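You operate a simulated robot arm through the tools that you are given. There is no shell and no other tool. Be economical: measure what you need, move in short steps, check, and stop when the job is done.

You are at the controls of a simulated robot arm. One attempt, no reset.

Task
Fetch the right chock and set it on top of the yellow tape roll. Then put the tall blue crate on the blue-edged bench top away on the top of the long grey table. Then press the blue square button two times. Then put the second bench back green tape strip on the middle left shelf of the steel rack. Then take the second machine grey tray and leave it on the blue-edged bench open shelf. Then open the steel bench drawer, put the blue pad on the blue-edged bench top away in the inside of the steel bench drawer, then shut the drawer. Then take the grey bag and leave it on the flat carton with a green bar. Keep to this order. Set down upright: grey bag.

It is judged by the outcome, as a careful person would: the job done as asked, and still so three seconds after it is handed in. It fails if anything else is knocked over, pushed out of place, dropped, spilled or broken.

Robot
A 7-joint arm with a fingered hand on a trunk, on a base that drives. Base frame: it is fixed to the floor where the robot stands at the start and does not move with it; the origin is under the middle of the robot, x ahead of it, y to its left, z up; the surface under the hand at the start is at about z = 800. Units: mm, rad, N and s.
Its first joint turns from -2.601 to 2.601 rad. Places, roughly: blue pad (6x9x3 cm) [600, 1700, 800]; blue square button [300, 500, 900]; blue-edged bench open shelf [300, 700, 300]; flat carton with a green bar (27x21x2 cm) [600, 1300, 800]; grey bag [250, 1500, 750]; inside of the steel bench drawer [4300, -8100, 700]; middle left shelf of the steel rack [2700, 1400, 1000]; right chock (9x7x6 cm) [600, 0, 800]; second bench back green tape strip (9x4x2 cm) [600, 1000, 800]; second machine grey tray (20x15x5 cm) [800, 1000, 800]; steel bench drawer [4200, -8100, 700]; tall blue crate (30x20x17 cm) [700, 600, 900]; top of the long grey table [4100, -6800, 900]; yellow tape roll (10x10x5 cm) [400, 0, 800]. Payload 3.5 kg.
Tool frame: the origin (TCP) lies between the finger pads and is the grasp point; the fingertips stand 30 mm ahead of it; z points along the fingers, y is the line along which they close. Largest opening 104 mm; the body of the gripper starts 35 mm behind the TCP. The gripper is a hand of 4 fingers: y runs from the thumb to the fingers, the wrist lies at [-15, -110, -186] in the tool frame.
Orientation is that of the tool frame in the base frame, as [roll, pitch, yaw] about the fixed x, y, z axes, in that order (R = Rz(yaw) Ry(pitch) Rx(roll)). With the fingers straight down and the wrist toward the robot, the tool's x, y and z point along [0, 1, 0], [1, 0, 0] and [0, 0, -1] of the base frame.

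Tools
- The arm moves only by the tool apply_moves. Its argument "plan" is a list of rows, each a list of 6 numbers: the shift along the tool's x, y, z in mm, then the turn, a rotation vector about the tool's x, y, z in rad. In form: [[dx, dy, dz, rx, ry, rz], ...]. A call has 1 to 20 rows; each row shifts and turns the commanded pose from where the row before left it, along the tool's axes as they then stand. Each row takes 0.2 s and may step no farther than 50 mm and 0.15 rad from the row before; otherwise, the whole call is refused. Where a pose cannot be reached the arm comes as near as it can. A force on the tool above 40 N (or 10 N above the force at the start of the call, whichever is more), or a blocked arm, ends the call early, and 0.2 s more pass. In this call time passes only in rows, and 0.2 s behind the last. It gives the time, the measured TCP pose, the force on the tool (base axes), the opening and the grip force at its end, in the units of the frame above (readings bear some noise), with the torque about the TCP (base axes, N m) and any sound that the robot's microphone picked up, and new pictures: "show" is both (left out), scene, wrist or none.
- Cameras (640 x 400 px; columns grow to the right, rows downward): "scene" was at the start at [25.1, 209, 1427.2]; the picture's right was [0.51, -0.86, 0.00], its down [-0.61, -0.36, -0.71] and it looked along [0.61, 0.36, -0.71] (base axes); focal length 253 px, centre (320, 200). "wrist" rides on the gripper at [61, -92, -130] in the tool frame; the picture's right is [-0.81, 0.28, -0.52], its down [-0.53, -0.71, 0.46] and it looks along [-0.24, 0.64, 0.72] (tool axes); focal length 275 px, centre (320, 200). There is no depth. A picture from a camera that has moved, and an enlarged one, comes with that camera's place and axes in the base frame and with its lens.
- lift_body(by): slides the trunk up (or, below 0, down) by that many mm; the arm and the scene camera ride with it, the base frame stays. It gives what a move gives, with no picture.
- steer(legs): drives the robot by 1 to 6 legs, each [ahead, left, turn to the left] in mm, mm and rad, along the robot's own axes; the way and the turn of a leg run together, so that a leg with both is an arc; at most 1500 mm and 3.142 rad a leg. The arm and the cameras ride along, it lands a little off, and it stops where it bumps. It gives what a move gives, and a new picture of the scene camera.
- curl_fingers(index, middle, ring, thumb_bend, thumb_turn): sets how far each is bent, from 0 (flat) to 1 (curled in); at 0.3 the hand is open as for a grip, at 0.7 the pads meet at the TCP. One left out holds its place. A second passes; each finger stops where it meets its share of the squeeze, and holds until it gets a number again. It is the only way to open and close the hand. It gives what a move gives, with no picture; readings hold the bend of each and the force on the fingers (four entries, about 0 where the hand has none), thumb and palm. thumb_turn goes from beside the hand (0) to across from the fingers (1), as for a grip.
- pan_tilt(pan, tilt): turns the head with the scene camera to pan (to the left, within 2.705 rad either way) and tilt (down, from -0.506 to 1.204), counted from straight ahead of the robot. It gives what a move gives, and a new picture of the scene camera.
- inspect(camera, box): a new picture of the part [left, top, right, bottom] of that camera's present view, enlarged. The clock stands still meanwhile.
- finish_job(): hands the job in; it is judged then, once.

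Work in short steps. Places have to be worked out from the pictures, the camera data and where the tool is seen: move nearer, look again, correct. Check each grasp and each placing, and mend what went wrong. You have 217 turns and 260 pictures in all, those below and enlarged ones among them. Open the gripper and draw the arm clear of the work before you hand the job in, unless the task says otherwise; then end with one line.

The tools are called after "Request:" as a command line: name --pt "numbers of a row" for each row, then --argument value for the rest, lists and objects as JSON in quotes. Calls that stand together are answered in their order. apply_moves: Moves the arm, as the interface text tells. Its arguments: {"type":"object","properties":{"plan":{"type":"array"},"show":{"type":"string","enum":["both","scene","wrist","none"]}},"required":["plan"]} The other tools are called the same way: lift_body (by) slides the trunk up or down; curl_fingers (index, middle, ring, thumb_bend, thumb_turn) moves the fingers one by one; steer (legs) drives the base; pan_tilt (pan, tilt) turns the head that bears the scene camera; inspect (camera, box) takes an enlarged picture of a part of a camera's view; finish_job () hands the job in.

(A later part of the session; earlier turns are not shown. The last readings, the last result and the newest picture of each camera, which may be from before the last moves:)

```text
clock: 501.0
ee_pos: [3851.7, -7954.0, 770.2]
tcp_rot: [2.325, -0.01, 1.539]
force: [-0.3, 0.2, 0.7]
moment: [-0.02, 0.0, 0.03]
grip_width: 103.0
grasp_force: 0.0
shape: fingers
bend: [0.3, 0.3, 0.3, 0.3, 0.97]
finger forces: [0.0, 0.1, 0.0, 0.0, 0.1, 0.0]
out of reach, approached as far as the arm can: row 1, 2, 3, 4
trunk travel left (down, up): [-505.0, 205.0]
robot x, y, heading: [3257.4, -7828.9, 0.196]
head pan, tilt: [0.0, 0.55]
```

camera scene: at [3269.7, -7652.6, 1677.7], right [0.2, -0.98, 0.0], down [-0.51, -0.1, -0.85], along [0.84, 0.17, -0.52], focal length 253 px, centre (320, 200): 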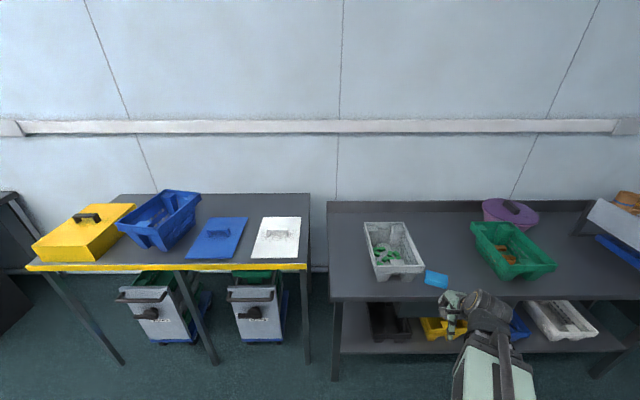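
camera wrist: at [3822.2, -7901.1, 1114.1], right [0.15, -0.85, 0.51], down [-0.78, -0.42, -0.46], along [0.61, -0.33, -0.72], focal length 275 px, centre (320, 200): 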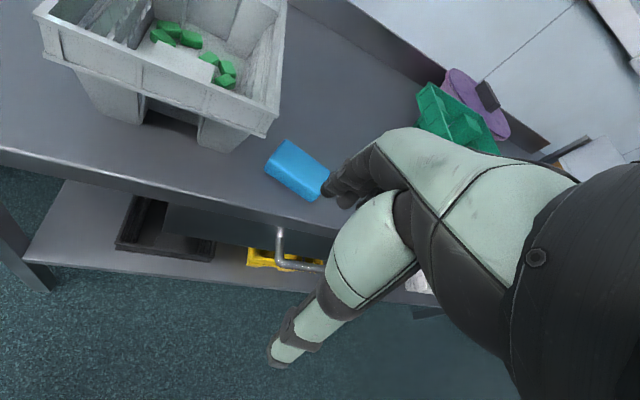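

Tilt reached (0.81 rad). Now I'll align yaw to the drawer's normal, pre-shape the fingers and move to a standoff 70 mm from the handle.

Request:
curl_fingers --index 0.54 --middle 0.54 --ring 0.54 --thumb_bend 0.54

Request:
apply_moves --pt "0 0 0 0 0.083 -0.08" --pt "0 0 0 0 0.083 -0.08" --pt "-43.5 13 12.6 0 0 0" --pt "-43.5 13 12.6 0 0 0" --pt "-43.5 13 12.6 0 0 0" --pt "-43.5 13 12.6 0 0 0" --show "wrist"

Request:
inspect --camera "scene" --box '[400, 250, 520, 340]'

```text
clock: 502.0
ee_pos: [3851.6, -7952.8, 771.2]
tcp_rot: [2.329, -0.009, 1.54]
force: [0.5, -0.2, -0.4]
moment: [0.01, 0.02, -0.01]
grip_width: 42.1
grasp_force: 0.0
shape: fingers
bend: [0.54, 0.54, 0.54, 0.54, 0.97]
finger forces: [0.0, 0.1, 0.0, 0.0, 0.1, 0.0]
trunk travel left (down, up): [-505.0, 205.0]
robot x, y, heading: [3259.0, -7825.5, 0.198]
head pan, tilt: [0.0, 0.55]
```

```text
clock: 503.4
ee_pos: [3957.3, -8106.4, 774.2]
tcp_rot: [2.326, -0.007, 1.771]
force: [0.2, 1.1, 0.2]
moment: [0.04, 0.03, 0.01]
grip_width: 42.1
grasp_force: 0.0
shape: fingers
bend: [0.54, 0.54, 0.54, 0.54, 0.97]
finger forces: [0.0, 0.0, 0.0, 0.1, 0.0, 0.0]
trunk travel left (down, up): [-505.0, 205.0]
robot x, y, heading: [3261.1, -7825.4, 0.195]
head pan, tilt: [0.0, 0.55]
camera wrist: at [3789.9, -8078.4, 795.3], right [-0.02, -0.84, 0.55], down [-0.05, -0.55, -0.84], along [1.0, -0.05, -0.03], focal length 275 px, centre (320, 200)
```

wrist: 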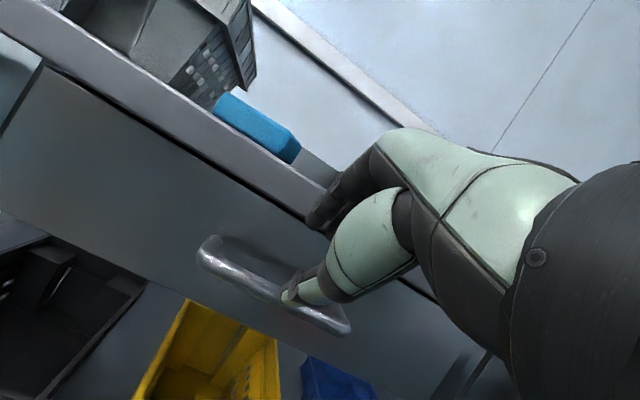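

```text
4.44 times, centred on (460, 295) of scene
camera zoom: at [3271.4, -7652.4, 1477.7], right [0.2, -0.98, 0.0], down [-0.51, -0.1, -0.85], along [0.84, 0.17, -0.52], focal length 1124 px, centre (-302, -222)
```

zoom: 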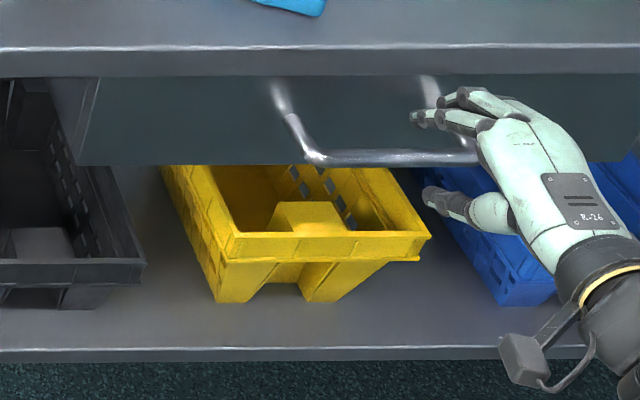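

The wrist camera sees the handle bar centre at (4018, −8098, 709). I'll advance along the finger direction so the bar sits between thumb (below) and fingers (above).

Request:
apply_moves --pt "-2 -3 25 0 0 0" --pt "-2 -2 25 0 0 0" --pt "0 0 15 0 0 0" --pt "0 0 9 0 0 0" --show "wrist"

Request:
inspect --camera "scene" --box '[400, 250, 520, 340]'

```text
clock: 504.4
ee_pos: [4006.5, -8102.5, 718.9]
tcp_rot: [2.324, -0.007, 1.771]
force: [-1.2, -0.2, -0.7]
moment: [0.05, -0.05, 0.04]
grip_width: 42.2
grasp_force: 0.1
shape: fingers
bend: [0.54, 0.54, 0.54, 0.54, 0.97]
finger forces: [0.0, 0.1, 0.1, 0.1, 0.0, 0.1]
trunk travel left (down, up): [-505.0, 205.0]
robot x, y, heading: [3258.7, -7825.7, 0.199]
head pan, tilt: [0.0, 0.55]
camera wrist: at [3839.2, -8073.0, 742.0], right [-0.02, -0.84, 0.55], down [-0.05, -0.55, -0.84], along [1.0, -0.05, -0.03], focal length 275 px, centre (320, 200)
```

wrist: 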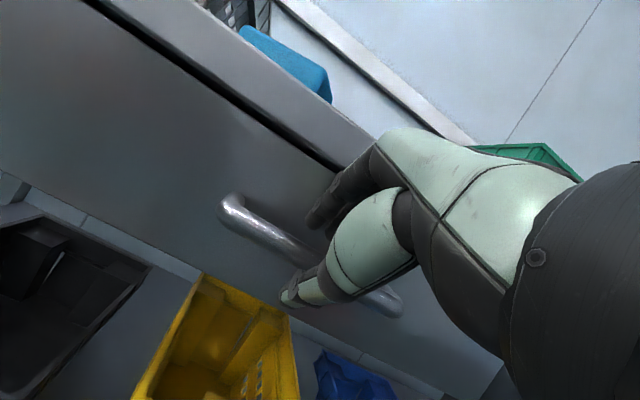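

```text
4.44 times, centred on (460, 295) of scene
camera zoom: at [3271.4, -7652.3, 1477.7], right [0.2, -0.98, 0.0], down [-0.51, -0.1, -0.85], along [0.84, 0.17, -0.52], focal length 1124 px, centre (-302, -222)
```

zoom: 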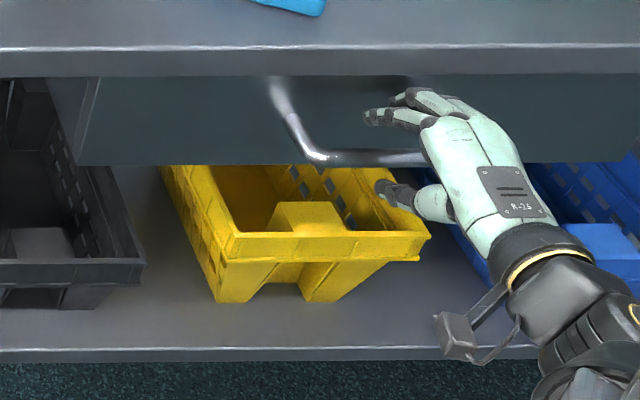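

The bar sits between fingers and thumb. Closing on it.

Request:
curl_fingers --index 0.9 --middle 0.9 --ring 0.9 --thumb_bend 0.9

Request:
inspect --camera "wrist" --box '[180, 160, 460, 340]'

```text
clock: 505.4
ee_pos: [4006.4, -8101.1, 719.8]
tcp_rot: [2.327, -0.007, 1.771]
force: [2.5, -3.6, 0.2]
moment: [-0.3, 0.02, 0.29]
grip_width: 10.2
grasp_force: 21.3
shape: fingers
bend: [0.73, 0.73, 0.73, 0.65, 0.97]
finger forces: [7.8, 6.3, 7.5, 0.0, 21.0, 0.0]
trunk travel left (down, up): [-505.0, 205.0]
robot x, y, heading: [3257.7, -7825.5, 0.192]
head pan, tilt: [0.0, 0.55]
```

```text
2.22 times, centred on (320, 250) of wrist
camera zoom: at [3839.2, -8073.3, 742.0], right [-0.02, -0.84, 0.55], down [-0.05, -0.55, -0.84], along [1.0, -0.05, -0.03], focal length 612 px, centre (320, 89)
```

zoom: 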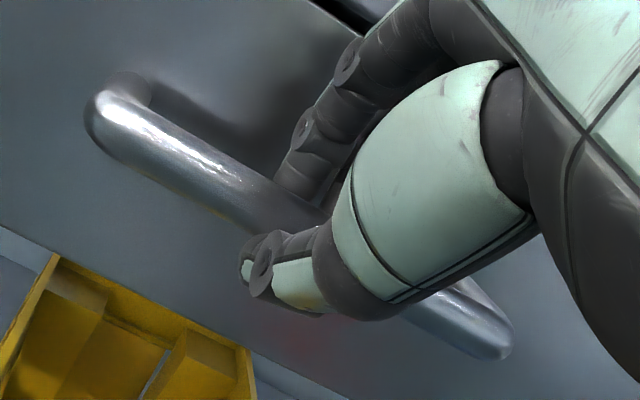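

All fingers grip the bar. I'll pull by reversing the base.

Request:
steer --legs '[[-130, 0, 0]]'

```text
clock: 506.7
ee_pos: [3876.3, -8128.9, 719.1]
tcp_rot: [2.324, -0.007, 1.765]
force: [-0.1, -0.7, 1.6]
moment: [-0.3, 0.05, 0.29]
grip_width: 10.2
grasp_force: 21.8
shape: fingers
bend: [0.73, 0.73, 0.73, 0.66, 0.97]
finger forces: [7.1, 6.7, 8.2, 0.1, 21.5, 0.0]
trunk travel left (down, up): [-505.0, 205.0]
robot x, y, heading: [3132.9, -7846.7, 0.193]
head pan, tilt: [0.0, 0.55]
camera scene: at [3142.5, -7678.0, 1477.7], right [0.19, -0.98, 0.0], down [-0.51, -0.1, -0.85], along [0.84, 0.16, -0.52], focal length 253 px, centre (320, 200)
```

scene: 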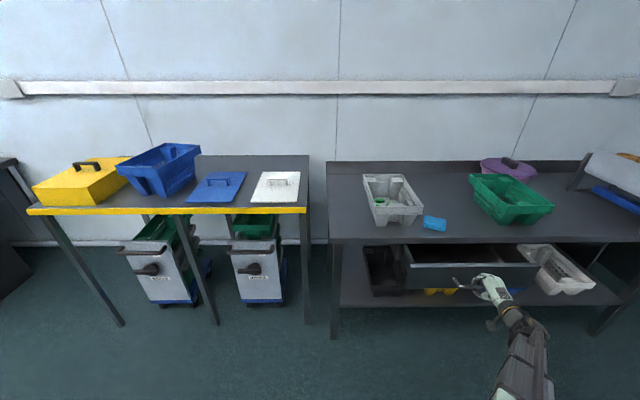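

The drawer is opening. Pull another 100 mm.

Request:
steer --legs '[[-100, 0, 0]]'

Request:
inspect --camera "scene" --box '[380, 200, 560, 320]'

```text
clock: 507.8
ee_pos: [3778.0, -8148.7, 720.0]
tcp_rot: [2.324, -0.008, 1.767]
force: [1.0, -3.8, 1.1]
moment: [-0.39, 0.03, 0.27]
grip_width: 10.3
grasp_force: 22.5
shape: fingers
bend: [0.73, 0.73, 0.74, 0.67, 0.97]
finger forces: [7.5, 7.1, 8.2, 0.1, 21.6, 0.0]
trunk travel left (down, up): [-505.0, 205.0]
robot x, y, heading: [3033.0, -7870.1, 0.19]
head pan, tilt: [0.0, 0.55]
camera scene: at [3044.9, -7697.5, 1477.7], right [0.19, -0.98, 0.0], down [-0.51, -0.1, -0.85], along [0.84, 0.16, -0.52], focal length 253 px, centre (320, 200)
```

scene: 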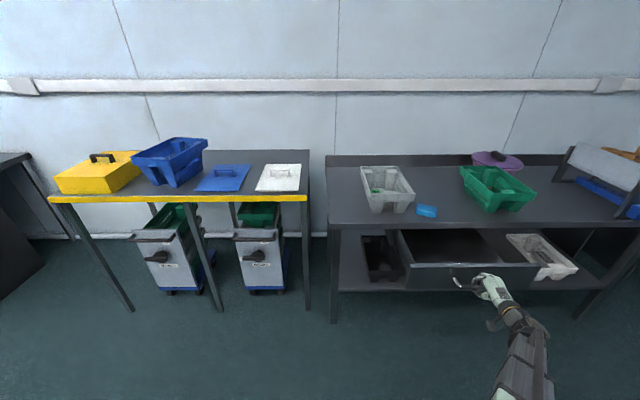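

```text
3.33 times, centred on (470, 260) of scene
camera zoom: at [3044.9, -7697.5, 1477.7], right [0.19, -0.98, 0.0], down [-0.51, -0.1, -0.85], along [0.84, 0.16, -0.52], focal length 843 px, centre (-180, 0)
```

zoom: 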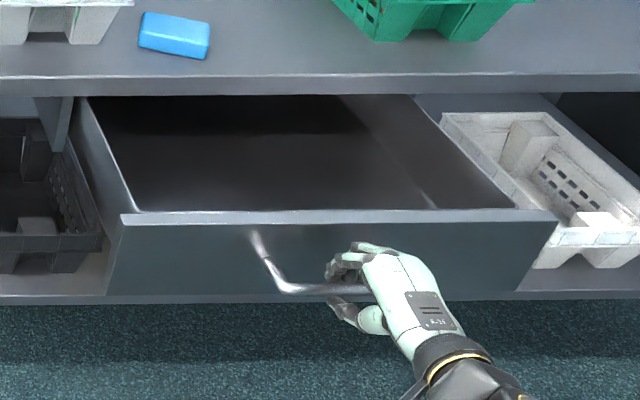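

The drawer is open about 230 mm. I'll release the handle, back off, rise and return the hand to pointing down.

Request:
curl_fingers --index 0.5 --middle 0.5 --ring 0.5 --thumb_bend 0.45

Request:
apply_moves --pt "0 0 -20 0 0 0" --pt "0 0 -40 0 0 0" --pt "0 0 -40 0 0 0" --pt "0 32 -31 0 0 0" --pt "0 32 -31 0 0 0" --pt "0 32 -31 0 0 0" --pt "0 32 -31 0 0 0" --pt "0 0 0 0.135 0 0" --pt "0 0 0 0.135 0 0" --pt "0 0 0 0.135 0 0" --pt "0 0 0 0.135 0 0" --pt "0 0 0 0.135 0 0" --pt "0 0 0 0.135 0 0" --show "none"

Request:
steer --legs '[[230, 0, 0]]'

```text
clock: 508.8
ee_pos: [3778.7, -8149.0, 720.0]
tcp_rot: [2.325, -0.006, 1.764]
force: [0.6, -0.3, 0.5]
moment: [-0.02, 0.03, 0.01]
grip_width: 58.2
grasp_force: 0.0
shape: fingers
bend: [0.5, 0.5, 0.5, 0.45, 0.97]
finger forces: [0.0, 0.0, 0.1, 0.1, 0.0, 0.0]
trunk travel left (down, up): [-505.0, 205.0]
robot x, y, heading: [3034.4, -7872.5, 0.194]
head pan, tilt: [0.0, 0.55]
```

```text
clock: 511.6
ee_pos: [3706.5, -8166.1, 966.1]
tcp_rot: [3.136, -0.008, 1.767]
force: [-0.4, -0.2, -0.2]
moment: [-0.01, 0.01, -0.01]
grip_width: 57.7
grasp_force: 0.1
shape: fingers
bend: [0.5, 0.5, 0.5, 0.45, 0.97]
finger forces: [0.0, 0.0, 0.0, 0.0, 0.0, 0.1]
trunk travel left (down, up): [-505.0, 205.0]
robot x, y, heading: [3034.9, -7871.5, 0.196]
head pan, tilt: [0.0, 0.55]
```

```text
clock: 513.4
ee_pos: [3933.2, -8121.2, 966.9]
tcp_rot: [3.134, -0.007, 1.767]
force: [-0.5, 0.3, -0.7]
moment: [0.02, 0.03, 0.01]
grip_width: 58.0
grasp_force: 0.1
shape: fingers
bend: [0.5, 0.5, 0.5, 0.45, 0.97]
finger forces: [0.1, 0.1, 0.0, 0.0, 0.0, 0.0]
trunk travel left (down, up): [-505.0, 205.0]
robot x, y, heading: [3259.0, -7824.8, 0.193]
head pan, tilt: [0.0, 0.55]
camera scene: at [3271.6, -7652.9, 1477.6], right [0.19, -0.98, 0.0], down [-0.51, -0.1, -0.85], along [0.84, 0.16, -0.52], focal length 253 px, centre (320, 200)
```

scene: 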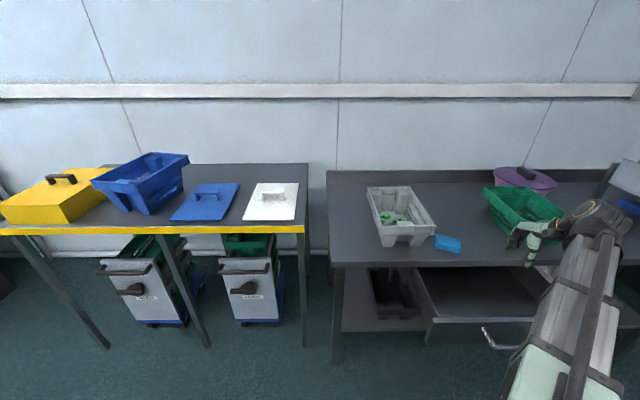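

The pad is still at (4116, −7999). I'll go back over it with the same yaw as when I set it down, open the hand and descend.

Request:
curl_fingers --index 0.31 --middle 0.31 --ring 0.31 --thumb_bend 0.31

Request:
apply_moves --pt "0 0 0 0 0 0.115" --pt "0 0 0 0 0 0.115" --pt "0 0 0 0 0 0.115" --pt "29.8 32.5 0 0 0 0" --pt "29.8 32.5 0 0 0 0" --pt "29.8 32.5 0 0 0 0" --pt "29.8 32.5 0 0 0 0" --pt "29.8 32.5 0 0 0 0" --pt "0 0 45 0 0 0" --pt "0 0 40 0 0 0" --show "wrist"

```text
clock: 514.4
ee_pos: [3932.2, -8121.5, 966.8]
tcp_rot: [3.135, -0.007, 1.766]
force: [0.7, 0.4, -0.9]
moment: [-0.01, 0.02, -0.02]
grip_width: 100.1
grasp_force: 0.1
shape: fingers
bend: [0.31, 0.31, 0.31, 0.31, 0.97]
finger forces: [0.0, 0.0, 0.1, 0.0, 0.0, 0.1]
trunk travel left (down, up): [-505.0, 205.0]
robot x, y, heading: [3260.3, -7827.2, 0.195]
head pan, tilt: [0.0, 0.55]
```

```text
clock: 516.5
ee_pos: [4117.3, -7998.6, 886.2]
tcp_rot: [3.137, -0.006, 1.421]
force: [0.5, -0.5, 0.4]
moment: [0.02, 0.02, 0.0]
grip_width: 100.6
grasp_force: 0.1
shape: fingers
bend: [0.31, 0.31, 0.31, 0.31, 0.97]
finger forces: [0.0, 0.1, 0.0, 0.1, 0.1, 0.1]
trunk travel left (down, up): [-505.0, 205.0]
robot x, y, heading: [3257.0, -7827.5, 0.196]
head pan, tilt: [0.0, 0.55]
camera wrist: at [4034.7, -7925.6, 1015.3], right [0.15, -0.85, 0.51], down [-0.78, -0.42, -0.46], along [0.61, -0.33, -0.72], focal length 275 px, centre (320, 200)
```

wrist: 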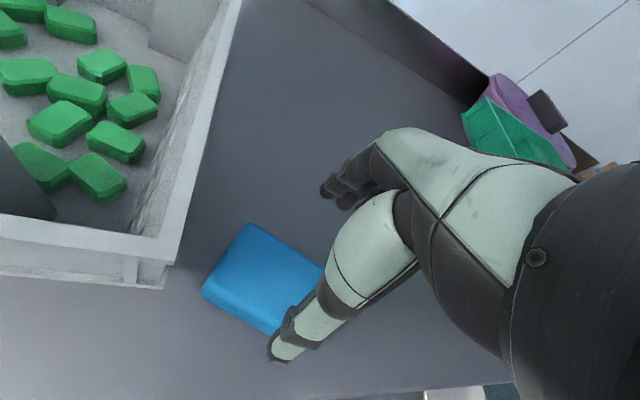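

Request:
apply_moves --pt "8 -9 20 0 0 0" --pt "0 0 30 0 0 0" --show "none"

Request:
curl_fingers --index 0.75 --middle 0.75 --ring 0.75 --thumb_bend 0.75

Request:
apply_moves --pt "0 0 -30 0 0 0" --pt "0 0 -45 0 0 0" --pt "0 0 -45 0 0 0" --pt "-25 -40 0 0 0 0" --pt "-25 -40 0 0 0 0" --pt "-25 -40 0 0 0 0" --pt "-25 -40 0 0 0 0" --show "wrist"

```text
clock: 517.1
ee_pos: [4110.6, -7987.9, 834.5]
tcp_rot: [3.136, -0.009, 1.42]
force: [-0.1, 0.5, -0.3]
moment: [-0.03, 0.01, -0.02]
grip_width: 100.7
grasp_force: 0.0
shape: fingers
bend: [0.31, 0.31, 0.31, 0.31, 0.97]
finger forces: [0.0, 0.0, 0.0, 0.0, 0.0, 0.1]
trunk travel left (down, up): [-505.0, 205.0]
robot x, y, heading: [3259.7, -7825.5, 0.195]
head pan, tilt: [0.0, 0.55]
```

```text
clock: 518.1
ee_pos: [4110.8, -7989.4, 835.2]
tcp_rot: [3.137, -0.009, 1.419]
force: [1.2, 0.5, 2.0]
moment: [-0.05, -0.15, 0.0]
grip_width: 56.9
grasp_force: 24.0
shape: fingers
bend: [0.52, 0.56, 0.59, 0.49, 0.94]
finger forces: [8.7, 8.4, 7.4, 0.0, 23.3, 0.0]
trunk travel left (down, up): [-505.0, 205.0]
robot x, y, heading: [3262.2, -7821.4, 0.196]
head pan, tilt: [0.0, 0.55]
```

```text
clock: 519.8
ee_pos: [3936.1, -8063.2, 952.1]
tcp_rot: [3.138, -0.009, 1.421]
force: [-0.2, -0.1, -0.8]
moment: [0.01, -0.02, 0.0]
grip_width: 56.9
grasp_force: 23.0
shape: fingers
bend: [0.52, 0.56, 0.59, 0.49, 0.94]
finger forces: [8.5, 7.1, 7.1, 0.0, 23.2, 0.1]
trunk travel left (down, up): [-505.0, 205.0]
robot x, y, heading: [3259.7, -7825.8, 0.196]
head pan, tilt: [0.0, 0.55]
camera wrist: at [3852.4, -7989.3, 1082.4], right [0.15, -0.85, 0.51], down [-0.78, -0.42, -0.46], along [0.61, -0.33, -0.72], focal length 275 px, centre (320, 200)
```

wrist: 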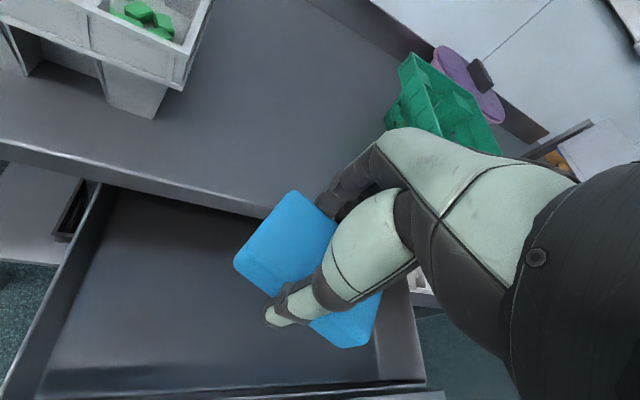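

The pad is held over the open drawer (opening x≈3840–4045). I'll lower it in.

Request:
apply_moves --pt "-10 0 45 0 0 0" --pt "0 0 45 0 0 0" --pt "0 0 45 0 0 0" --pt "0 0 45 0 0 0" --pt "0 0 20 0 0 0" --pt "0 0 10 0 0 0" --pt "0 0 8 0 0 0" --show "wrist"

```text
clock: 521.4
ee_pos: [3933.6, -8072.2, 734.4]
tcp_rot: [3.137, -0.01, 1.421]
force: [-0.1, -0.6, -0.1]
moment: [-0.01, -0.02, -0.01]
grip_width: 56.7
grasp_force: 22.4
shape: fingers
bend: [0.52, 0.56, 0.59, 0.49, 0.94]
finger forces: [8.3, 6.8, 6.9, 0.1, 22.8, 0.0]
trunk travel left (down, up): [-505.0, 205.0]
robot x, y, heading: [3258.8, -7827.4, 0.196]
head pan, tilt: [0.0, 0.55]
camera wrist: at [3850.6, -7999.8, 864.6], right [0.15, -0.85, 0.51], down [-0.78, -0.42, -0.46], along [0.6, -0.33, -0.72], focal length 275 px, centre (320, 200)
```

wrist: 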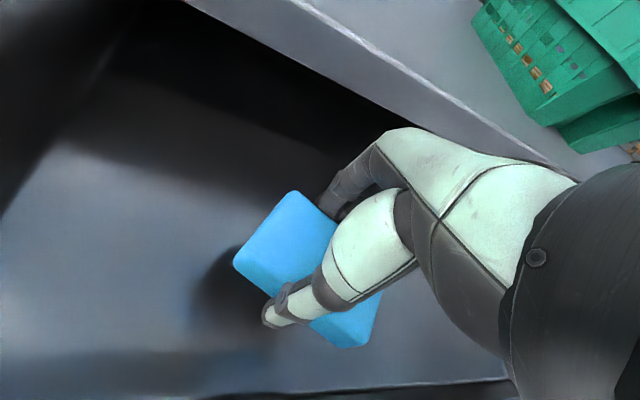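

Inside the drawer, close to the floor. I'll lower in small steps until contact.

Request:
apply_moves --pt "0 0 7 0 0 0" --pt "0 0 7 0 0 0" --pt "0 0 6 0 0 0" --pt "0 0 5 0 0 0" --pt "0 0 5 0 0 0" --show "none"

```text
clock: 522.5
ee_pos: [3933.2, -8073.4, 704.7]
tcp_rot: [3.137, -0.008, 1.421]
force: [-0.3, -0.6, -0.6]
moment: [-0.01, 0.0, 0.01]
grip_width: 56.7
grasp_force: 22.2
shape: fingers
bend: [0.52, 0.56, 0.59, 0.49, 0.94]
finger forces: [8.4, 6.9, 6.9, 0.1, 22.6, 0.0]
trunk travel left (down, up): [-505.0, 205.0]
robot x, y, heading: [3261.4, -7827.0, 0.189]
head pan, tilt: [0.0, 0.55]
```

Request:
apply_moves --pt "0 0 5 0 0 0" --pt "0 0 5 0 0 0" --pt "0 0 4 0 0 0" --pt "0 0 4 0 0 0" --pt "0 0 4 0 0 0" --pt "0 0 4 0 0 0" --show "none"

```text
clock: 523.6
ee_pos: [3935.2, -8073.5, 692.1]
tcp_rot: [3.122, -0.007, 1.419]
force: [1.0, 2.6, 22.8]
moment: [-0.18, -0.46, 0.11]
grip_width: 57.2
grasp_force: 27.5
shape: fingers
bend: [0.52, 0.56, 0.6, 0.49, 0.93]
finger forces: [8.1, 14.1, 7.5, 0.1, 25.1, 0.0]
trunk travel left (down, up): [-505.0, 205.0]
robot x, y, heading: [3257.5, -7828.0, 0.193]
head pan, tilt: [0.0, 0.55]
stopped in row 5: the force on the tool passed its limit at 45 N (the readings are from after the stop); the commanded pose is now the measured one
```

The pad is on the drawer floor. I'll release, rise, back the base 228 mm and set up the tilted hand again for the handle.

Request:
curl_fingers --index 0.31 --middle 0.31 --ring 0.31 --thumb_bend 0.31

Request:
apply_moves --pt "0 0 -20 0 0 0" --pt "0 0 -45 0 0 0" --pt "0 0 -45 0 0 0" --pt "0 0 -45 0 0 0" --pt "0 0 -45 0 0 0" --show "wrist"

Request:
steer --legs '[[-229, 0, 0]]'

Request:
curl_fingers --index 0.54 --middle 0.54 --ring 0.54 --thumb_bend 0.54

Request:
apply_moves --pt "0 0 0 0 0 -0.117" --pt "0 0 0 0 0 -0.117" --pt "0 0 0 0 0 -0.117" --pt "0 0 0 -0.135 0 0" --pt "0 0 0 -0.135 0 0" --pt "0 0 0 -0.135 0 0" --pt "0 0 0 -0.135 0 0" --pt "0 0 0 -0.135 0 0" --pt "0 0 0 -0.135 0 0" --show "none"

```text
clock: 524.6
ee_pos: [3935.2, -8072.5, 689.0]
tcp_rot: [3.13, -0.009, 1.418]
force: [0.2, 1.3, 3.2]
moment: [-0.01, -0.22, 0.03]
grip_width: 99.6
grasp_force: 2.4
shape: fingers
bend: [0.31, 0.3, 0.31, 0.32, 0.97]
finger forces: [0.0, 3.6, 0.0, 0.1, 0.7, 0.1]
trunk travel left (down, up): [-505.0, 205.0]
robot x, y, heading: [3262.6, -7827.3, 0.194]
head pan, tilt: [0.0, 0.55]
```

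```text
clock: 525.8
ee_pos: [3934.4, -8075.3, 888.6]
tcp_rot: [3.129, -0.01, 1.42]
force: [-0.3, 0.5, -0.3]
moment: [-0.02, 0.02, -0.01]
grip_width: 100.4
grasp_force: 0.0
shape: fingers
bend: [0.31, 0.31, 0.31, 0.31, 0.97]
finger forces: [0.0, 0.0, 0.0, 0.1, 0.0, 0.0]
trunk travel left (down, up): [-505.0, 205.0]
robot x, y, heading: [3259.9, -7827.6, 0.196]
head pan, tilt: [0.0, 0.55]
camera wrist: at [3850.8, -8001.8, 1019.4], right [0.14, -0.85, 0.51], down [-0.78, -0.42, -0.47], along [0.61, -0.33, -0.72], focal length 275 px, centre (320, 200)
```

wrist: 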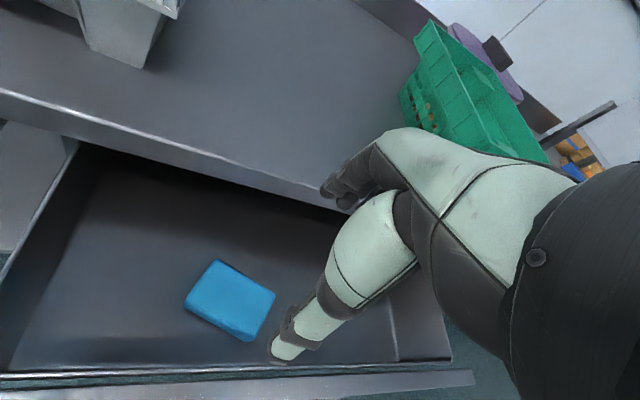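

```text
clock: 527.6
ee_pos: [3708.5, -8122.3, 889.7]
tcp_rot: [3.13, -0.006, 1.414]
force: [-0.8, 0.6, -0.2]
moment: [-0.02, 0.03, 0.01]
grip_width: 100.3
grasp_force: 0.1
shape: fingers
bend: [0.31, 0.31, 0.31, 0.31, 0.97]
finger forces: [0.0, 0.0, 0.0, 0.0, 0.0, 0.0]
trunk travel left (down, up): [-505.0, 205.0]
robot x, y, heading: [3036.8, -7867.8, 0.186]
head pan, tilt: [0.0, 0.55]
camera scene: at [3046.7, -7696.5, 1477.7], right [0.19, -0.98, 0.0], down [-0.51, -0.1, -0.85], along [0.84, 0.16, -0.52], focal length 253 px, centre (320, 200)
```

scene: 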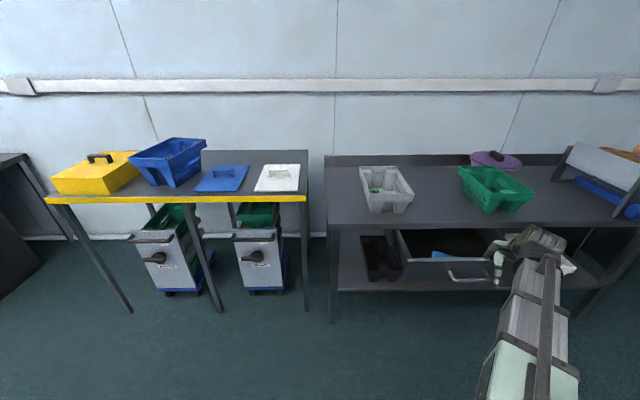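

```text
clock: 528.6
ee_pos: [3708.2, -8122.7, 890.3]
tcp_rot: [3.128, -0.007, 1.413]
force: [-0.3, 0.9, -0.6]
moment: [0.0, -0.01, 0.02]
grip_width: 42.2
grasp_force: 0.0
shape: fingers
bend: [0.54, 0.54, 0.54, 0.54, 0.97]
finger forces: [0.0, 0.1, 0.0, 0.1, 0.0, 0.0]
trunk travel left (down, up): [-505.0, 205.0]
robot x, y, heading: [3035.6, -7869.2, 0.189]
head pan, tilt: [0.0, 0.55]
```

```text
clock: 530.6
ee_pos: [3707.2, -8122.3, 889.5]
tcp_rot: [2.315, -0.003, 1.764]
force: [0.2, -0.3, 0.5]
moment: [0.01, 0.01, -0.01]
grip_width: 42.1
grasp_force: 0.0
shape: fingers
bend: [0.54, 0.54, 0.54, 0.54, 0.97]
finger forces: [0.1, 0.0, 0.0, 0.0, 0.0, 0.0]
trunk travel left (down, up): [-505.0, 205.0]
robot x, y, heading: [3035.1, -7867.7, 0.183]
head pan, tilt: [0.0, 0.55]
```

The pad sits in the drawer, and the tilt was achieved cleanly. Moving to the standoff in front of the handle.

Request:
apply_moves --pt "-13.5 -26 31 0 0 0" --pt "-13.5 -26 31 0 0 0" --pt "-13.5 -26 31 0 0 0" --show "wrist"

```text
clock: 531.4
ee_pos: [3732.7, -8156.4, 767.7]
tcp_rot: [2.317, -0.004, 1.767]
force: [0.8, -0.9, -1.2]
moment: [-0.03, -0.01, 0.0]
grip_width: 42.3
grasp_force: 0.1
shape: fingers
bend: [0.54, 0.54, 0.54, 0.54, 0.97]
finger forces: [0.1, 0.0, 0.0, 0.0, 0.0, 0.0]
trunk travel left (down, up): [-505.0, 205.0]
robot x, y, heading: [3033.9, -7870.4, 0.188]
head pan, tilt: [0.0, 0.55]
camera wrist: at [3565.2, -8125.5, 788.7], right [-0.03, -0.83, 0.55], down [-0.04, -0.55, -0.83], along [1.0, -0.05, -0.02], focal length 275 px, centre (320, 200)
```

wrist: 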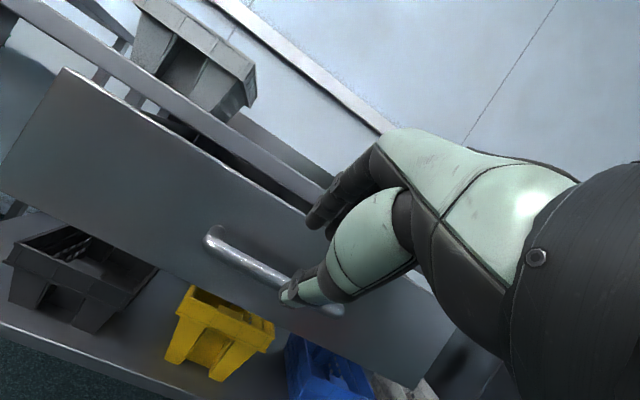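

Handle bar centre is (3789, −8140, 716). Advancing and gripping it.

Request:
apply_moves --pt "3 1 25 0 0 0" --pt "2 0 25 0 0 0" --pt "0 0 14 0 0 0" --show "none"

Request:
curl_fingers --index 0.9 --middle 0.9 --ring 0.9 --thumb_bend 0.9

```text
clock: 532.2
ee_pos: [3777.6, -8145.2, 726.1]
tcp_rot: [2.317, -0.004, 1.765]
force: [0.1, 0.8, -0.5]
moment: [0.02, 0.01, 0.03]
grip_width: 42.2
grasp_force: 0.0
shape: fingers
bend: [0.54, 0.54, 0.54, 0.54, 0.97]
finger forces: [0.0, 0.0, 0.0, 0.0, 0.1, 0.0]
trunk travel left (down, up): [-505.0, 205.0]
robot x, y, heading: [3034.7, -7870.4, 0.192]
head pan, tilt: [0.0, 0.55]
```

```text
clock: 533.2
ee_pos: [3778.7, -8144.2, 727.0]
tcp_rot: [2.316, -0.003, 1.766]
force: [-0.3, 0.0, -0.2]
moment: [-0.01, 0.0, -0.02]
grip_width: 0.1
grasp_force: 0.0
shape: fingers
bend: [0.77, 0.9, 0.9, 0.83, 0.97]
finger forces: [0.1, 0.0, 0.1, 0.0, 0.0, 0.0]
trunk travel left (down, up): [-505.0, 205.0]
robot x, y, heading: [3035.3, -7868.6, 0.183]
head pan, tilt: [0.0, 0.55]
```

Request:
inspect --camera "wrist" --box '[160, 140, 440, 340]'

Request:
inspect --camera "scene" --box '[400, 220, 520, 310]'

```text
2.00 times, centred on (300, 240) of wrist
camera zoom: at [3611.0, -8114.1, 746.7], right [-0.03, -0.83, 0.55], down [-0.05, -0.55, -0.83], along [1.0, -0.05, -0.02], focal length 551 px, centre (360, 120)
```

zoom: 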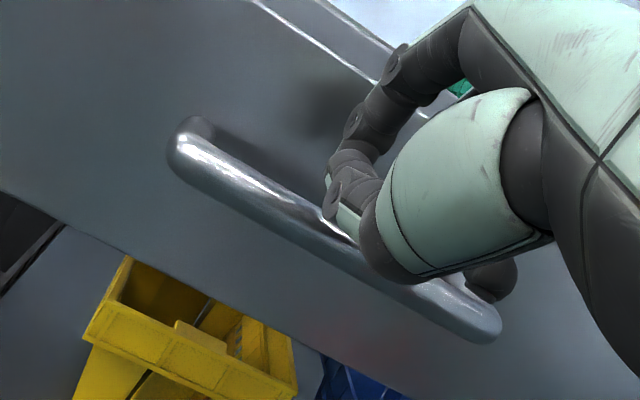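

```text
4.44 times, centred on (460, 265) of scene
camera zoom: at [3046.9, -7696.5, 1477.7], right [0.19, -0.98, 0.0], down [-0.51, -0.1, -0.85], along [0.84, 0.16, -0.52], focal length 1124 px, centre (-302, -89)
```

zoom: 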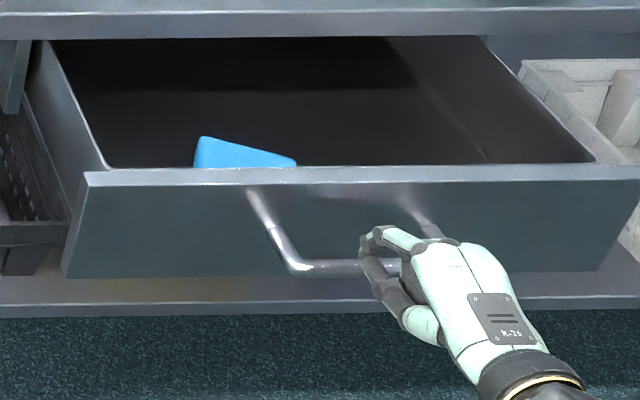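

The fist closed just above the bar. I'll back off 30 mm, open, come in 8 mm lower (matching the earlier successful pose) and grip again.

Request:
apply_moves --pt "0 0 -15 0 0 0" --pt "0 0 -15 0 0 0" --show "none"

Request:
curl_fingers --index 0.52 --middle 0.52 --ring 0.52 --thumb_bend 0.52

Request:
apply_moves --pt "-4 -7 10 0 0 0" --pt "0 0 15 0 0 0" --pt "0 0 11 0 0 0" --show "none"

Request:
curl_fingers --index 0.9 --middle 0.9 --ring 0.9 --thumb_bend 0.9

```text
clock: 533.8
ee_pos: [3753.4, -8149.5, 746.3]
tcp_rot: [2.318, -0.003, 1.765]
force: [-0.4, 0.2, -0.6]
moment: [-0.01, -0.01, 0.03]
grip_width: 0.0
grasp_force: 0.1
shape: fingers
bend: [0.78, 0.9, 0.9, 0.84, 0.97]
finger forces: [0.0, 0.1, 0.0, 0.0, 0.0, 0.1]
trunk travel left (down, up): [-505.0, 205.0]
robot x, y, heading: [3033.3, -7870.4, 0.188]
head pan, tilt: [0.0, 0.55]
```

```text
clock: 534.8
ee_pos: [3754.0, -8149.3, 745.3]
tcp_rot: [2.317, -0.004, 1.766]
force: [0.5, 0.3, 0.0]
moment: [0.0, 0.01, 0.01]
grip_width: 46.2
grasp_force: 0.1
shape: fingers
bend: [0.52, 0.52, 0.52, 0.52, 0.97]
finger forces: [0.0, 0.1, 0.0, 0.0, 0.0, 0.0]
trunk travel left (down, up): [-505.0, 205.0]
robot x, y, heading: [3036.8, -7872.5, 0.188]
head pan, tilt: [0.0, 0.55]
```

```text
clock: 535.6
ee_pos: [3777.5, -8148.3, 715.3]
tcp_rot: [2.319, -0.003, 1.765]
force: [-0.5, -1.1, -0.9]
moment: [-0.04, 0.01, -0.02]
grip_width: 46.5
grasp_force: 0.0
shape: fingers
bend: [0.52, 0.52, 0.52, 0.52, 0.97]
finger forces: [0.1, 0.0, 0.0, 0.0, 0.0, 0.0]
trunk travel left (down, up): [-505.0, 205.0]
robot x, y, heading: [3035.7, -7867.3, 0.188]
head pan, tilt: [0.0, 0.55]
```

```text
clock: 536.6
ee_pos: [3778.4, -8146.1, 715.6]
tcp_rot: [2.317, -0.003, 1.764]
force: [0.0, 0.1, 0.1]
moment: [-0.01, -0.01, -0.01]
grip_width: 0.0
grasp_force: 0.0
shape: fingers
bend: [0.77, 0.9, 0.9, 0.83, 0.97]
finger forces: [0.1, 0.0, 0.1, 0.1, 0.0, 0.1]
trunk travel left (down, up): [-505.0, 205.0]
robot x, y, heading: [3034.1, -7873.2, 0.184]
head pan, tilt: [0.0, 0.55]
```

The drawer sits about 28 mm further in than I assumed. I'll back off, reopen and advance to the corrected position.

Request:
apply_moves --pt "0 0 -25 0 0 0" --show "none"

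Request:
curl_fingers --index 0.52 --middle 0.52 --ring 0.52 --thumb_bend 0.52

Request:
apply_moves --pt "0 7.3 14.5 0 0 0" --pt "0 7.3 14.5 0 0 0" --pt "0 7.3 14.5 0 0 0" --show "wrist"

Request:
curl_fingers --index 0.9 --middle 0.9 --ring 0.9 --thumb_bend 0.9

```text
clock: 537.0
ee_pos: [3761.1, -8151.2, 734.6]
tcp_rot: [2.318, -0.004, 1.765]
force: [-0.9, -0.7, 0.7]
moment: [0.02, -0.04, 0.03]
grip_width: 0.1
grasp_force: 0.2
shape: fingers
bend: [0.78, 0.9, 0.9, 0.84, 0.97]
finger forces: [0.1, 0.0, 0.0, 0.1, 0.0, 0.0]
trunk travel left (down, up): [-505.0, 205.0]
robot x, y, heading: [3029.8, -7871.5, 0.188]
head pan, tilt: [0.0, 0.55]
```

```text
clock: 538.0
ee_pos: [3759.6, -8150.1, 734.3]
tcp_rot: [2.317, -0.004, 1.765]
force: [0.4, 0.3, 0.5]
moment: [-0.02, 0.01, 0.01]
grip_width: 46.1
grasp_force: 0.0
shape: fingers
bend: [0.52, 0.52, 0.52, 0.52, 0.97]
finger forces: [0.1, 0.1, 0.0, 0.1, 0.0, 0.0]
trunk travel left (down, up): [-505.0, 205.0]
robot x, y, heading: [3033.6, -7871.7, 0.186]
head pan, tilt: [0.0, 0.55]
```

```text
clock: 538.8
ee_pos: [3807.3, -8143.5, 721.7]
tcp_rot: [2.317, -0.003, 1.764]
force: [0.1, 0.3, 0.8]
moment: [0.0, -0.01, 0.01]
grip_width: 46.3
grasp_force: 0.0
shape: fingers
bend: [0.52, 0.52, 0.52, 0.52, 0.97]
finger forces: [0.1, 0.0, 0.0, 0.0, 0.0, 0.0]
trunk travel left (down, up): [-505.0, 205.0]
robot x, y, heading: [3035.1, -7870.9, 0.186]
head pan, tilt: [0.0, 0.55]
camera wrist: at [3639.0, -8113.7, 741.6], right [-0.03, -0.83, 0.55], down [-0.05, -0.55, -0.83], along [1.0, -0.05, -0.02], focal length 275 px, centre (320, 200)
```

wrist: 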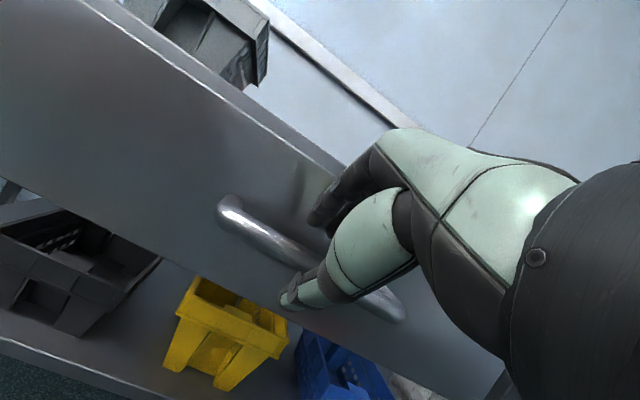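

```text
clock: 539.8
ee_pos: [3807.3, -8144.1, 720.0]
tcp_rot: [2.318, -0.004, 1.765]
force: [2.0, -2.1, -5.1]
moment: [-0.27, 0.15, 0.27]
grip_width: 9.5
grasp_force: 19.3
shape: fingers
bend: [0.75, 0.74, 0.75, 0.65, 0.97]
finger forces: [6.3, 6.0, 6.7, 0.1, 18.9, 0.0]
trunk travel left (down, up): [-505.0, 205.0]
robot x, y, heading: [3032.3, -7871.2, 0.189]
head pan, tilt: [0.0, 0.55]
```

Gripped. Pushing the drawer shut by driving forward 203 mm.

Request:
steer --legs '[[203, 0, 0]]'

Request:
inspect --camera "scene" --box '[400, 230, 540, 330]'

```text
clock: 541.4
ee_pos: [4004.7, -8105.2, 721.5]
tcp_rot: [2.317, -0.002, 1.764]
force: [-2.9, 15.8, 1.8]
moment: [-0.14, 0.08, 0.48]
grip_width: 10.2
grasp_force: 21.5
shape: fingers
bend: [0.75, 0.75, 0.75, 0.66, 0.96]
finger forces: [6.2, 7.5, 9.2, 0.0, 19.4, 0.0]
trunk travel left (down, up): [-505.0, 205.0]
robot x, y, heading: [3233.5, -7827.5, 0.186]
head pan, tilt: [0.0, 0.55]
camera scene: at [3245.7, -7657.4, 1477.5], right [0.19, -0.98, 0.0], down [-0.51, -0.1, -0.85], along [0.84, 0.16, -0.52], focal length 253 px, centre (320, 200)
```

scene: 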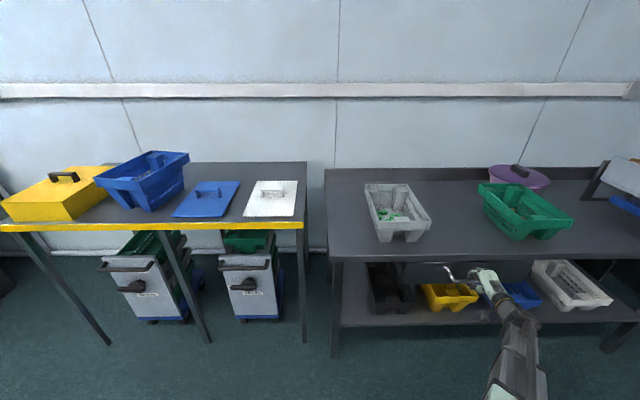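

```text
4.00 times, centred on (470, 280) of scene
camera zoom: at [3245.7, -7657.4, 1477.5], right [0.19, -0.98, 0.0], down [-0.51, -0.1, -0.85], along [0.84, 0.16, -0.52], focal length 1012 px, centre (-280, -120)
```

zoom: 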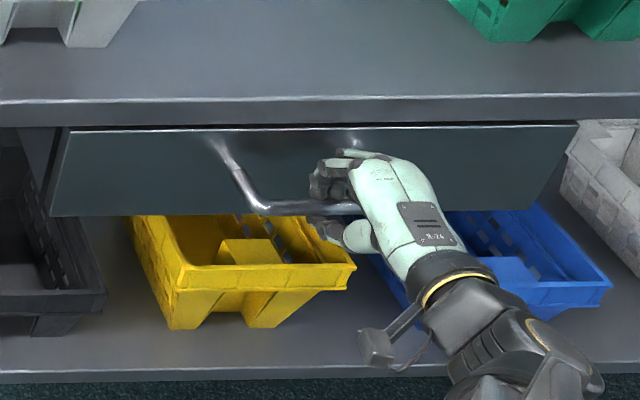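

Nearly shut. I'll push the last bit with the arm until it firmly stops.

Request:
apply_moves --pt "0 3.5 3.6 0 0 0" --pt "0 3.5 3.6 0 0 0" --pt "0 3.5 3.6 0 0 0" --pt "0 3.5 3.6 0 0 0" --pt "0 3.5 3.6 0 0 0" --show "none"

Request:
inspect --camera "scene" --box '[400, 230, 540, 330]'

```text
clock: 542.6
ee_pos: [4029.4, -8102.4, 721.7]
tcp_rot: [2.318, -0.004, 1.763]
force: [-25.9, 3.1, -6.7]
moment: [-0.25, 0.55, 0.26]
grip_width: 9.4
grasp_force: 17.8
shape: fingers
bend: [0.76, 0.76, 0.77, 0.65, 0.95]
finger forces: [2.1, 3.8, 4.0, 0.0, 26.1, 0.0]
trunk travel left (down, up): [-505.0, 205.0]
robot x, y, heading: [3234.0, -7833.5, 0.19]
head pan, tilt: [0.0, 0.55]
```

```text
4.00 times, centred on (470, 280) of scene
camera zoom: at [3244.7, -7658.7, 1477.5], right [0.19, -0.98, 0.0], down [-0.51, -0.1, -0.85], along [0.84, 0.16, -0.52], focal length 1012 px, centre (-280, -120)
```

zoom: 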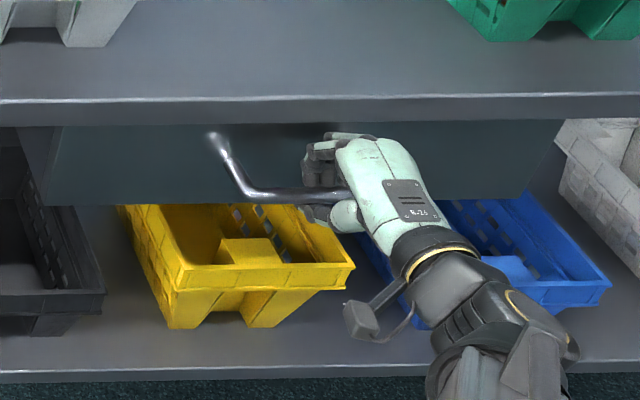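

The drawer is shut firmly. I'll release, back off, return the hand to vertical and raise it.

Request:
curl_fingers --index 0.5 --middle 0.5 --ring 0.5 --thumb_bend 0.45

Request:
apply_moves --pt "0 -6 -20 0 0 0" --pt "0 0 -40 0 0 0" --pt "0 0 -40 0 0 0" --pt "0 0 -40 0 0 0" --show "none"

Request:
steer --legs '[[-250, 0, 0]]'

Request:
apply_moves --pt "0 32 -31 0.135 0 0" --pt "0 20 -31 0.135 0 0" --pt "0 20 -31 0.135 0 0" --pt "0 0 -40 0.135 0 0" --pt "0 0 -40 0.135 0 0" --pt "0 0 0 0.135 0 0" --show "none"

Request:
lift_body --by 200

```text
clock: 543.6
ee_pos: [4028.8, -8103.8, 722.1]
tcp_rot: [2.319, -0.005, 1.763]
force: [-25.5, -9.6, -14.7]
moment: [0.2, 0.2, -0.46]
grip_width: 40.2
grasp_force: 15.2
shape: fingers
bend: [0.63, 0.66, 0.6, 0.45, 0.97]
finger forces: [7.9, 14.6, 9.5, 0.0, 0.1, 0.1]
trunk travel left (down, up): [-505.0, 205.0]
robot x, y, heading: [3230.6, -7831.4, 0.186]
head pan, tilt: [0.0, 0.55]
```

```text
clock: 544.6
ee_pos: [3926.7, -8124.2, 810.5]
tcp_rot: [2.317, -0.004, 1.766]
force: [-0.5, 0.4, -0.6]
moment: [-0.02, -0.02, -0.02]
grip_width: 58.0
grasp_force: 0.1
shape: fingers
bend: [0.5, 0.5, 0.5, 0.45, 0.97]
finger forces: [0.0, 0.0, 0.0, 0.0, 0.1, 0.0]
trunk travel left (down, up): [-505.0, 205.0]
robot x, y, heading: [3236.0, -7833.4, 0.187]
head pan, tilt: [0.0, 0.55]
```

```text
clock: 546.4
ee_pos: [3675.0, -8174.8, 810.1]
tcp_rot: [2.319, -0.004, 1.762]
force: [-0.1, 0.2, -0.5]
moment: [0.02, 0.0, 0.04]
grip_width: 58.3
grasp_force: 0.1
shape: fingers
bend: [0.5, 0.5, 0.5, 0.45, 0.97]
finger forces: [0.0, 0.0, 0.0, 0.1, 0.0, 0.1]
trunk travel left (down, up): [-505.0, 205.0]
robot x, y, heading: [2979.5, -7882.0, 0.185]
head pan, tilt: [0.0, 0.55]
camera scene: at [2995.8, -7705.6, 1477.7], right [0.18, -0.98, 0.0], down [-0.51, -0.09, -0.85], along [0.84, 0.15, -0.52], focal length 253 px, centre (320, 200)
```

scene: 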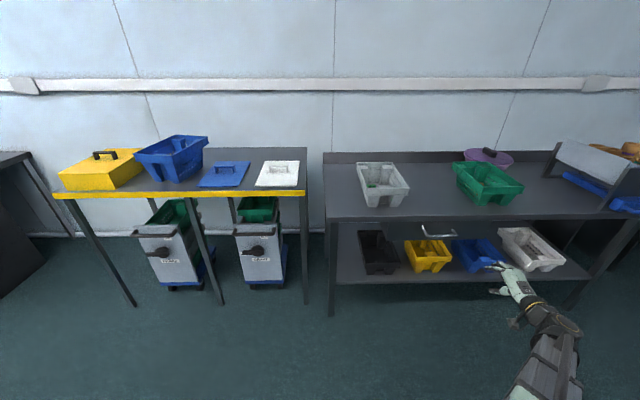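

```text
clock: 547.8
ee_pos: [3643.5, -8180.9, 1005.2]
tcp_rot: [3.128, -0.003, 1.758]
force: [-0.3, 0.2, 0.4]
moment: [0.0, -0.03, 0.0]
grip_width: 58.1
grasp_force: 0.1
shape: fingers
bend: [0.5, 0.5, 0.5, 0.45, 0.97]
finger forces: [0.0, 0.1, 0.1, 0.0, 0.1, 0.1]
trunk travel left (down, up): [-505.0, 205.0]
robot x, y, heading: [2978.0, -7879.4, 0.184]
head pan, tilt: [0.0, 0.55]
```

```text
clock: 550.0
ee_pos: [3643.3, -8181.7, 1205.8]
tcp_rot: [3.128, -0.004, 1.759]
force: [0.6, -0.6, -0.1]
moment: [0.0, -0.01, 0.01]
grip_width: 58.4
grasp_force: 0.1
shape: fingers
bend: [0.5, 0.5, 0.5, 0.45, 0.97]
finger forces: [0.0, 0.0, 0.0, 0.0, 0.0, 0.2]
trunk travel left (down, up): [-705.0, 5.0]
robot x, y, heading: [2982.5, -7879.1, 0.18]
head pan, tilt: [0.0, 0.55]
```

The drawer is closed. Driving back toward the first bench via the front aisle.

Request:
steer --legs '[[-1190, 703, 0], [-1190, 703, 0], [0, 0, 1.48], [1450, 0, 0], [450, 0, 0.1]]'

```text
clock: 576.1
ee_pos: [658.8, -4353.7, 1205.4]
tcp_rot: [3.128, -0.004, -3.022]
force: [-1.0, 1.0, 0.0]
moment: [0.01, 0.0, -0.01]
grip_width: 58.2
grasp_force: 0.0
shape: fingers
bend: [0.5, 0.5, 0.5, 0.45, 0.97]
finger forces: [0.1, 0.0, 0.0, 0.0, 0.1, 0.1]
trunk travel left (down, up): [-705.0, 5.0]
robot x, y, heading: [310.3, -4994.1, 1.684]
head pan, tilt: [0.0, 0.55]
camera scene: at [137.2, -4970.1, 1677.6], right [0.99, 0.11, 0.0], down [0.06, -0.52, -0.85], along [-0.1, 0.85, -0.52], focal length 253 px, centre (320, 200)
```

scene: 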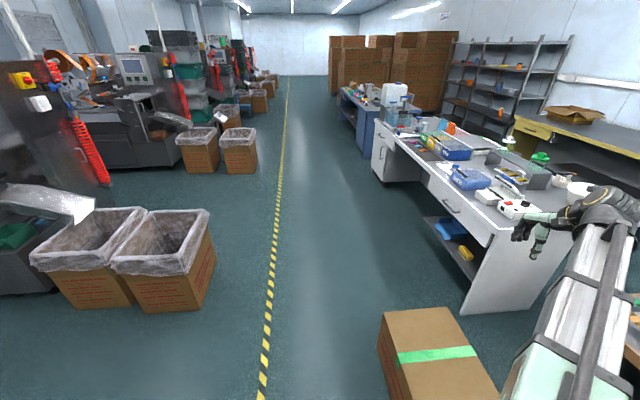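

I need more clearance from the carton box ahead, so I'll strafe left first, then drive up the aisle and turn to face the bench.

Request:
steer --legs '[[0, 360, 0.03], [1500, 0, 0], [1500, 0, 0], [1500, 0, 0], [580, 0, 0], [0, 0, -1.51]]'

```text
clock: 606.2
ee_pos: [-103.0, -407.1, 1205.7]
tcp_rot: [3.125, -0.004, 1.663]
force: [-0.1, -0.2, 0.5]
moment: [0.01, 0.01, 0.01]
grip_width: 58.4
grasp_force: 0.0
shape: fingers
bend: [0.5, 0.5, 0.5, 0.45, 0.97]
finger forces: [0.0, 0.0, 0.1, 0.0, 0.0, 0.0]
trunk travel left (down, up): [-705.0, 5.0]
robot x, y, heading: [-732.4, -41.8, 0.084]
head pan, tilt: [0.0, 0.55]
camera scene: at [-702.4, 128.8, 1677.7], right [0.09, -1.0, 0.0], down [-0.52, -0.04, -0.85], along [0.85, 0.07, -0.52], focal length 253 px, centre (320, 200)
```

scene: 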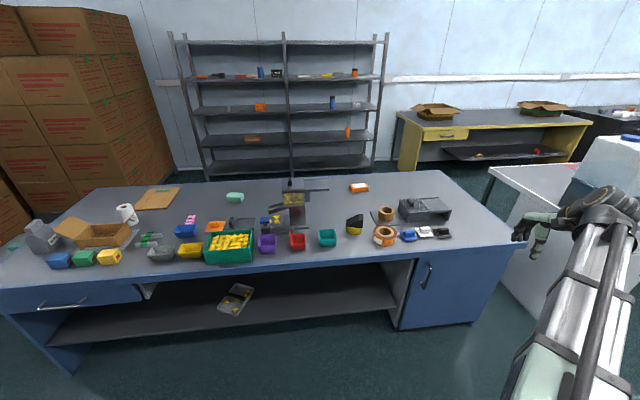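

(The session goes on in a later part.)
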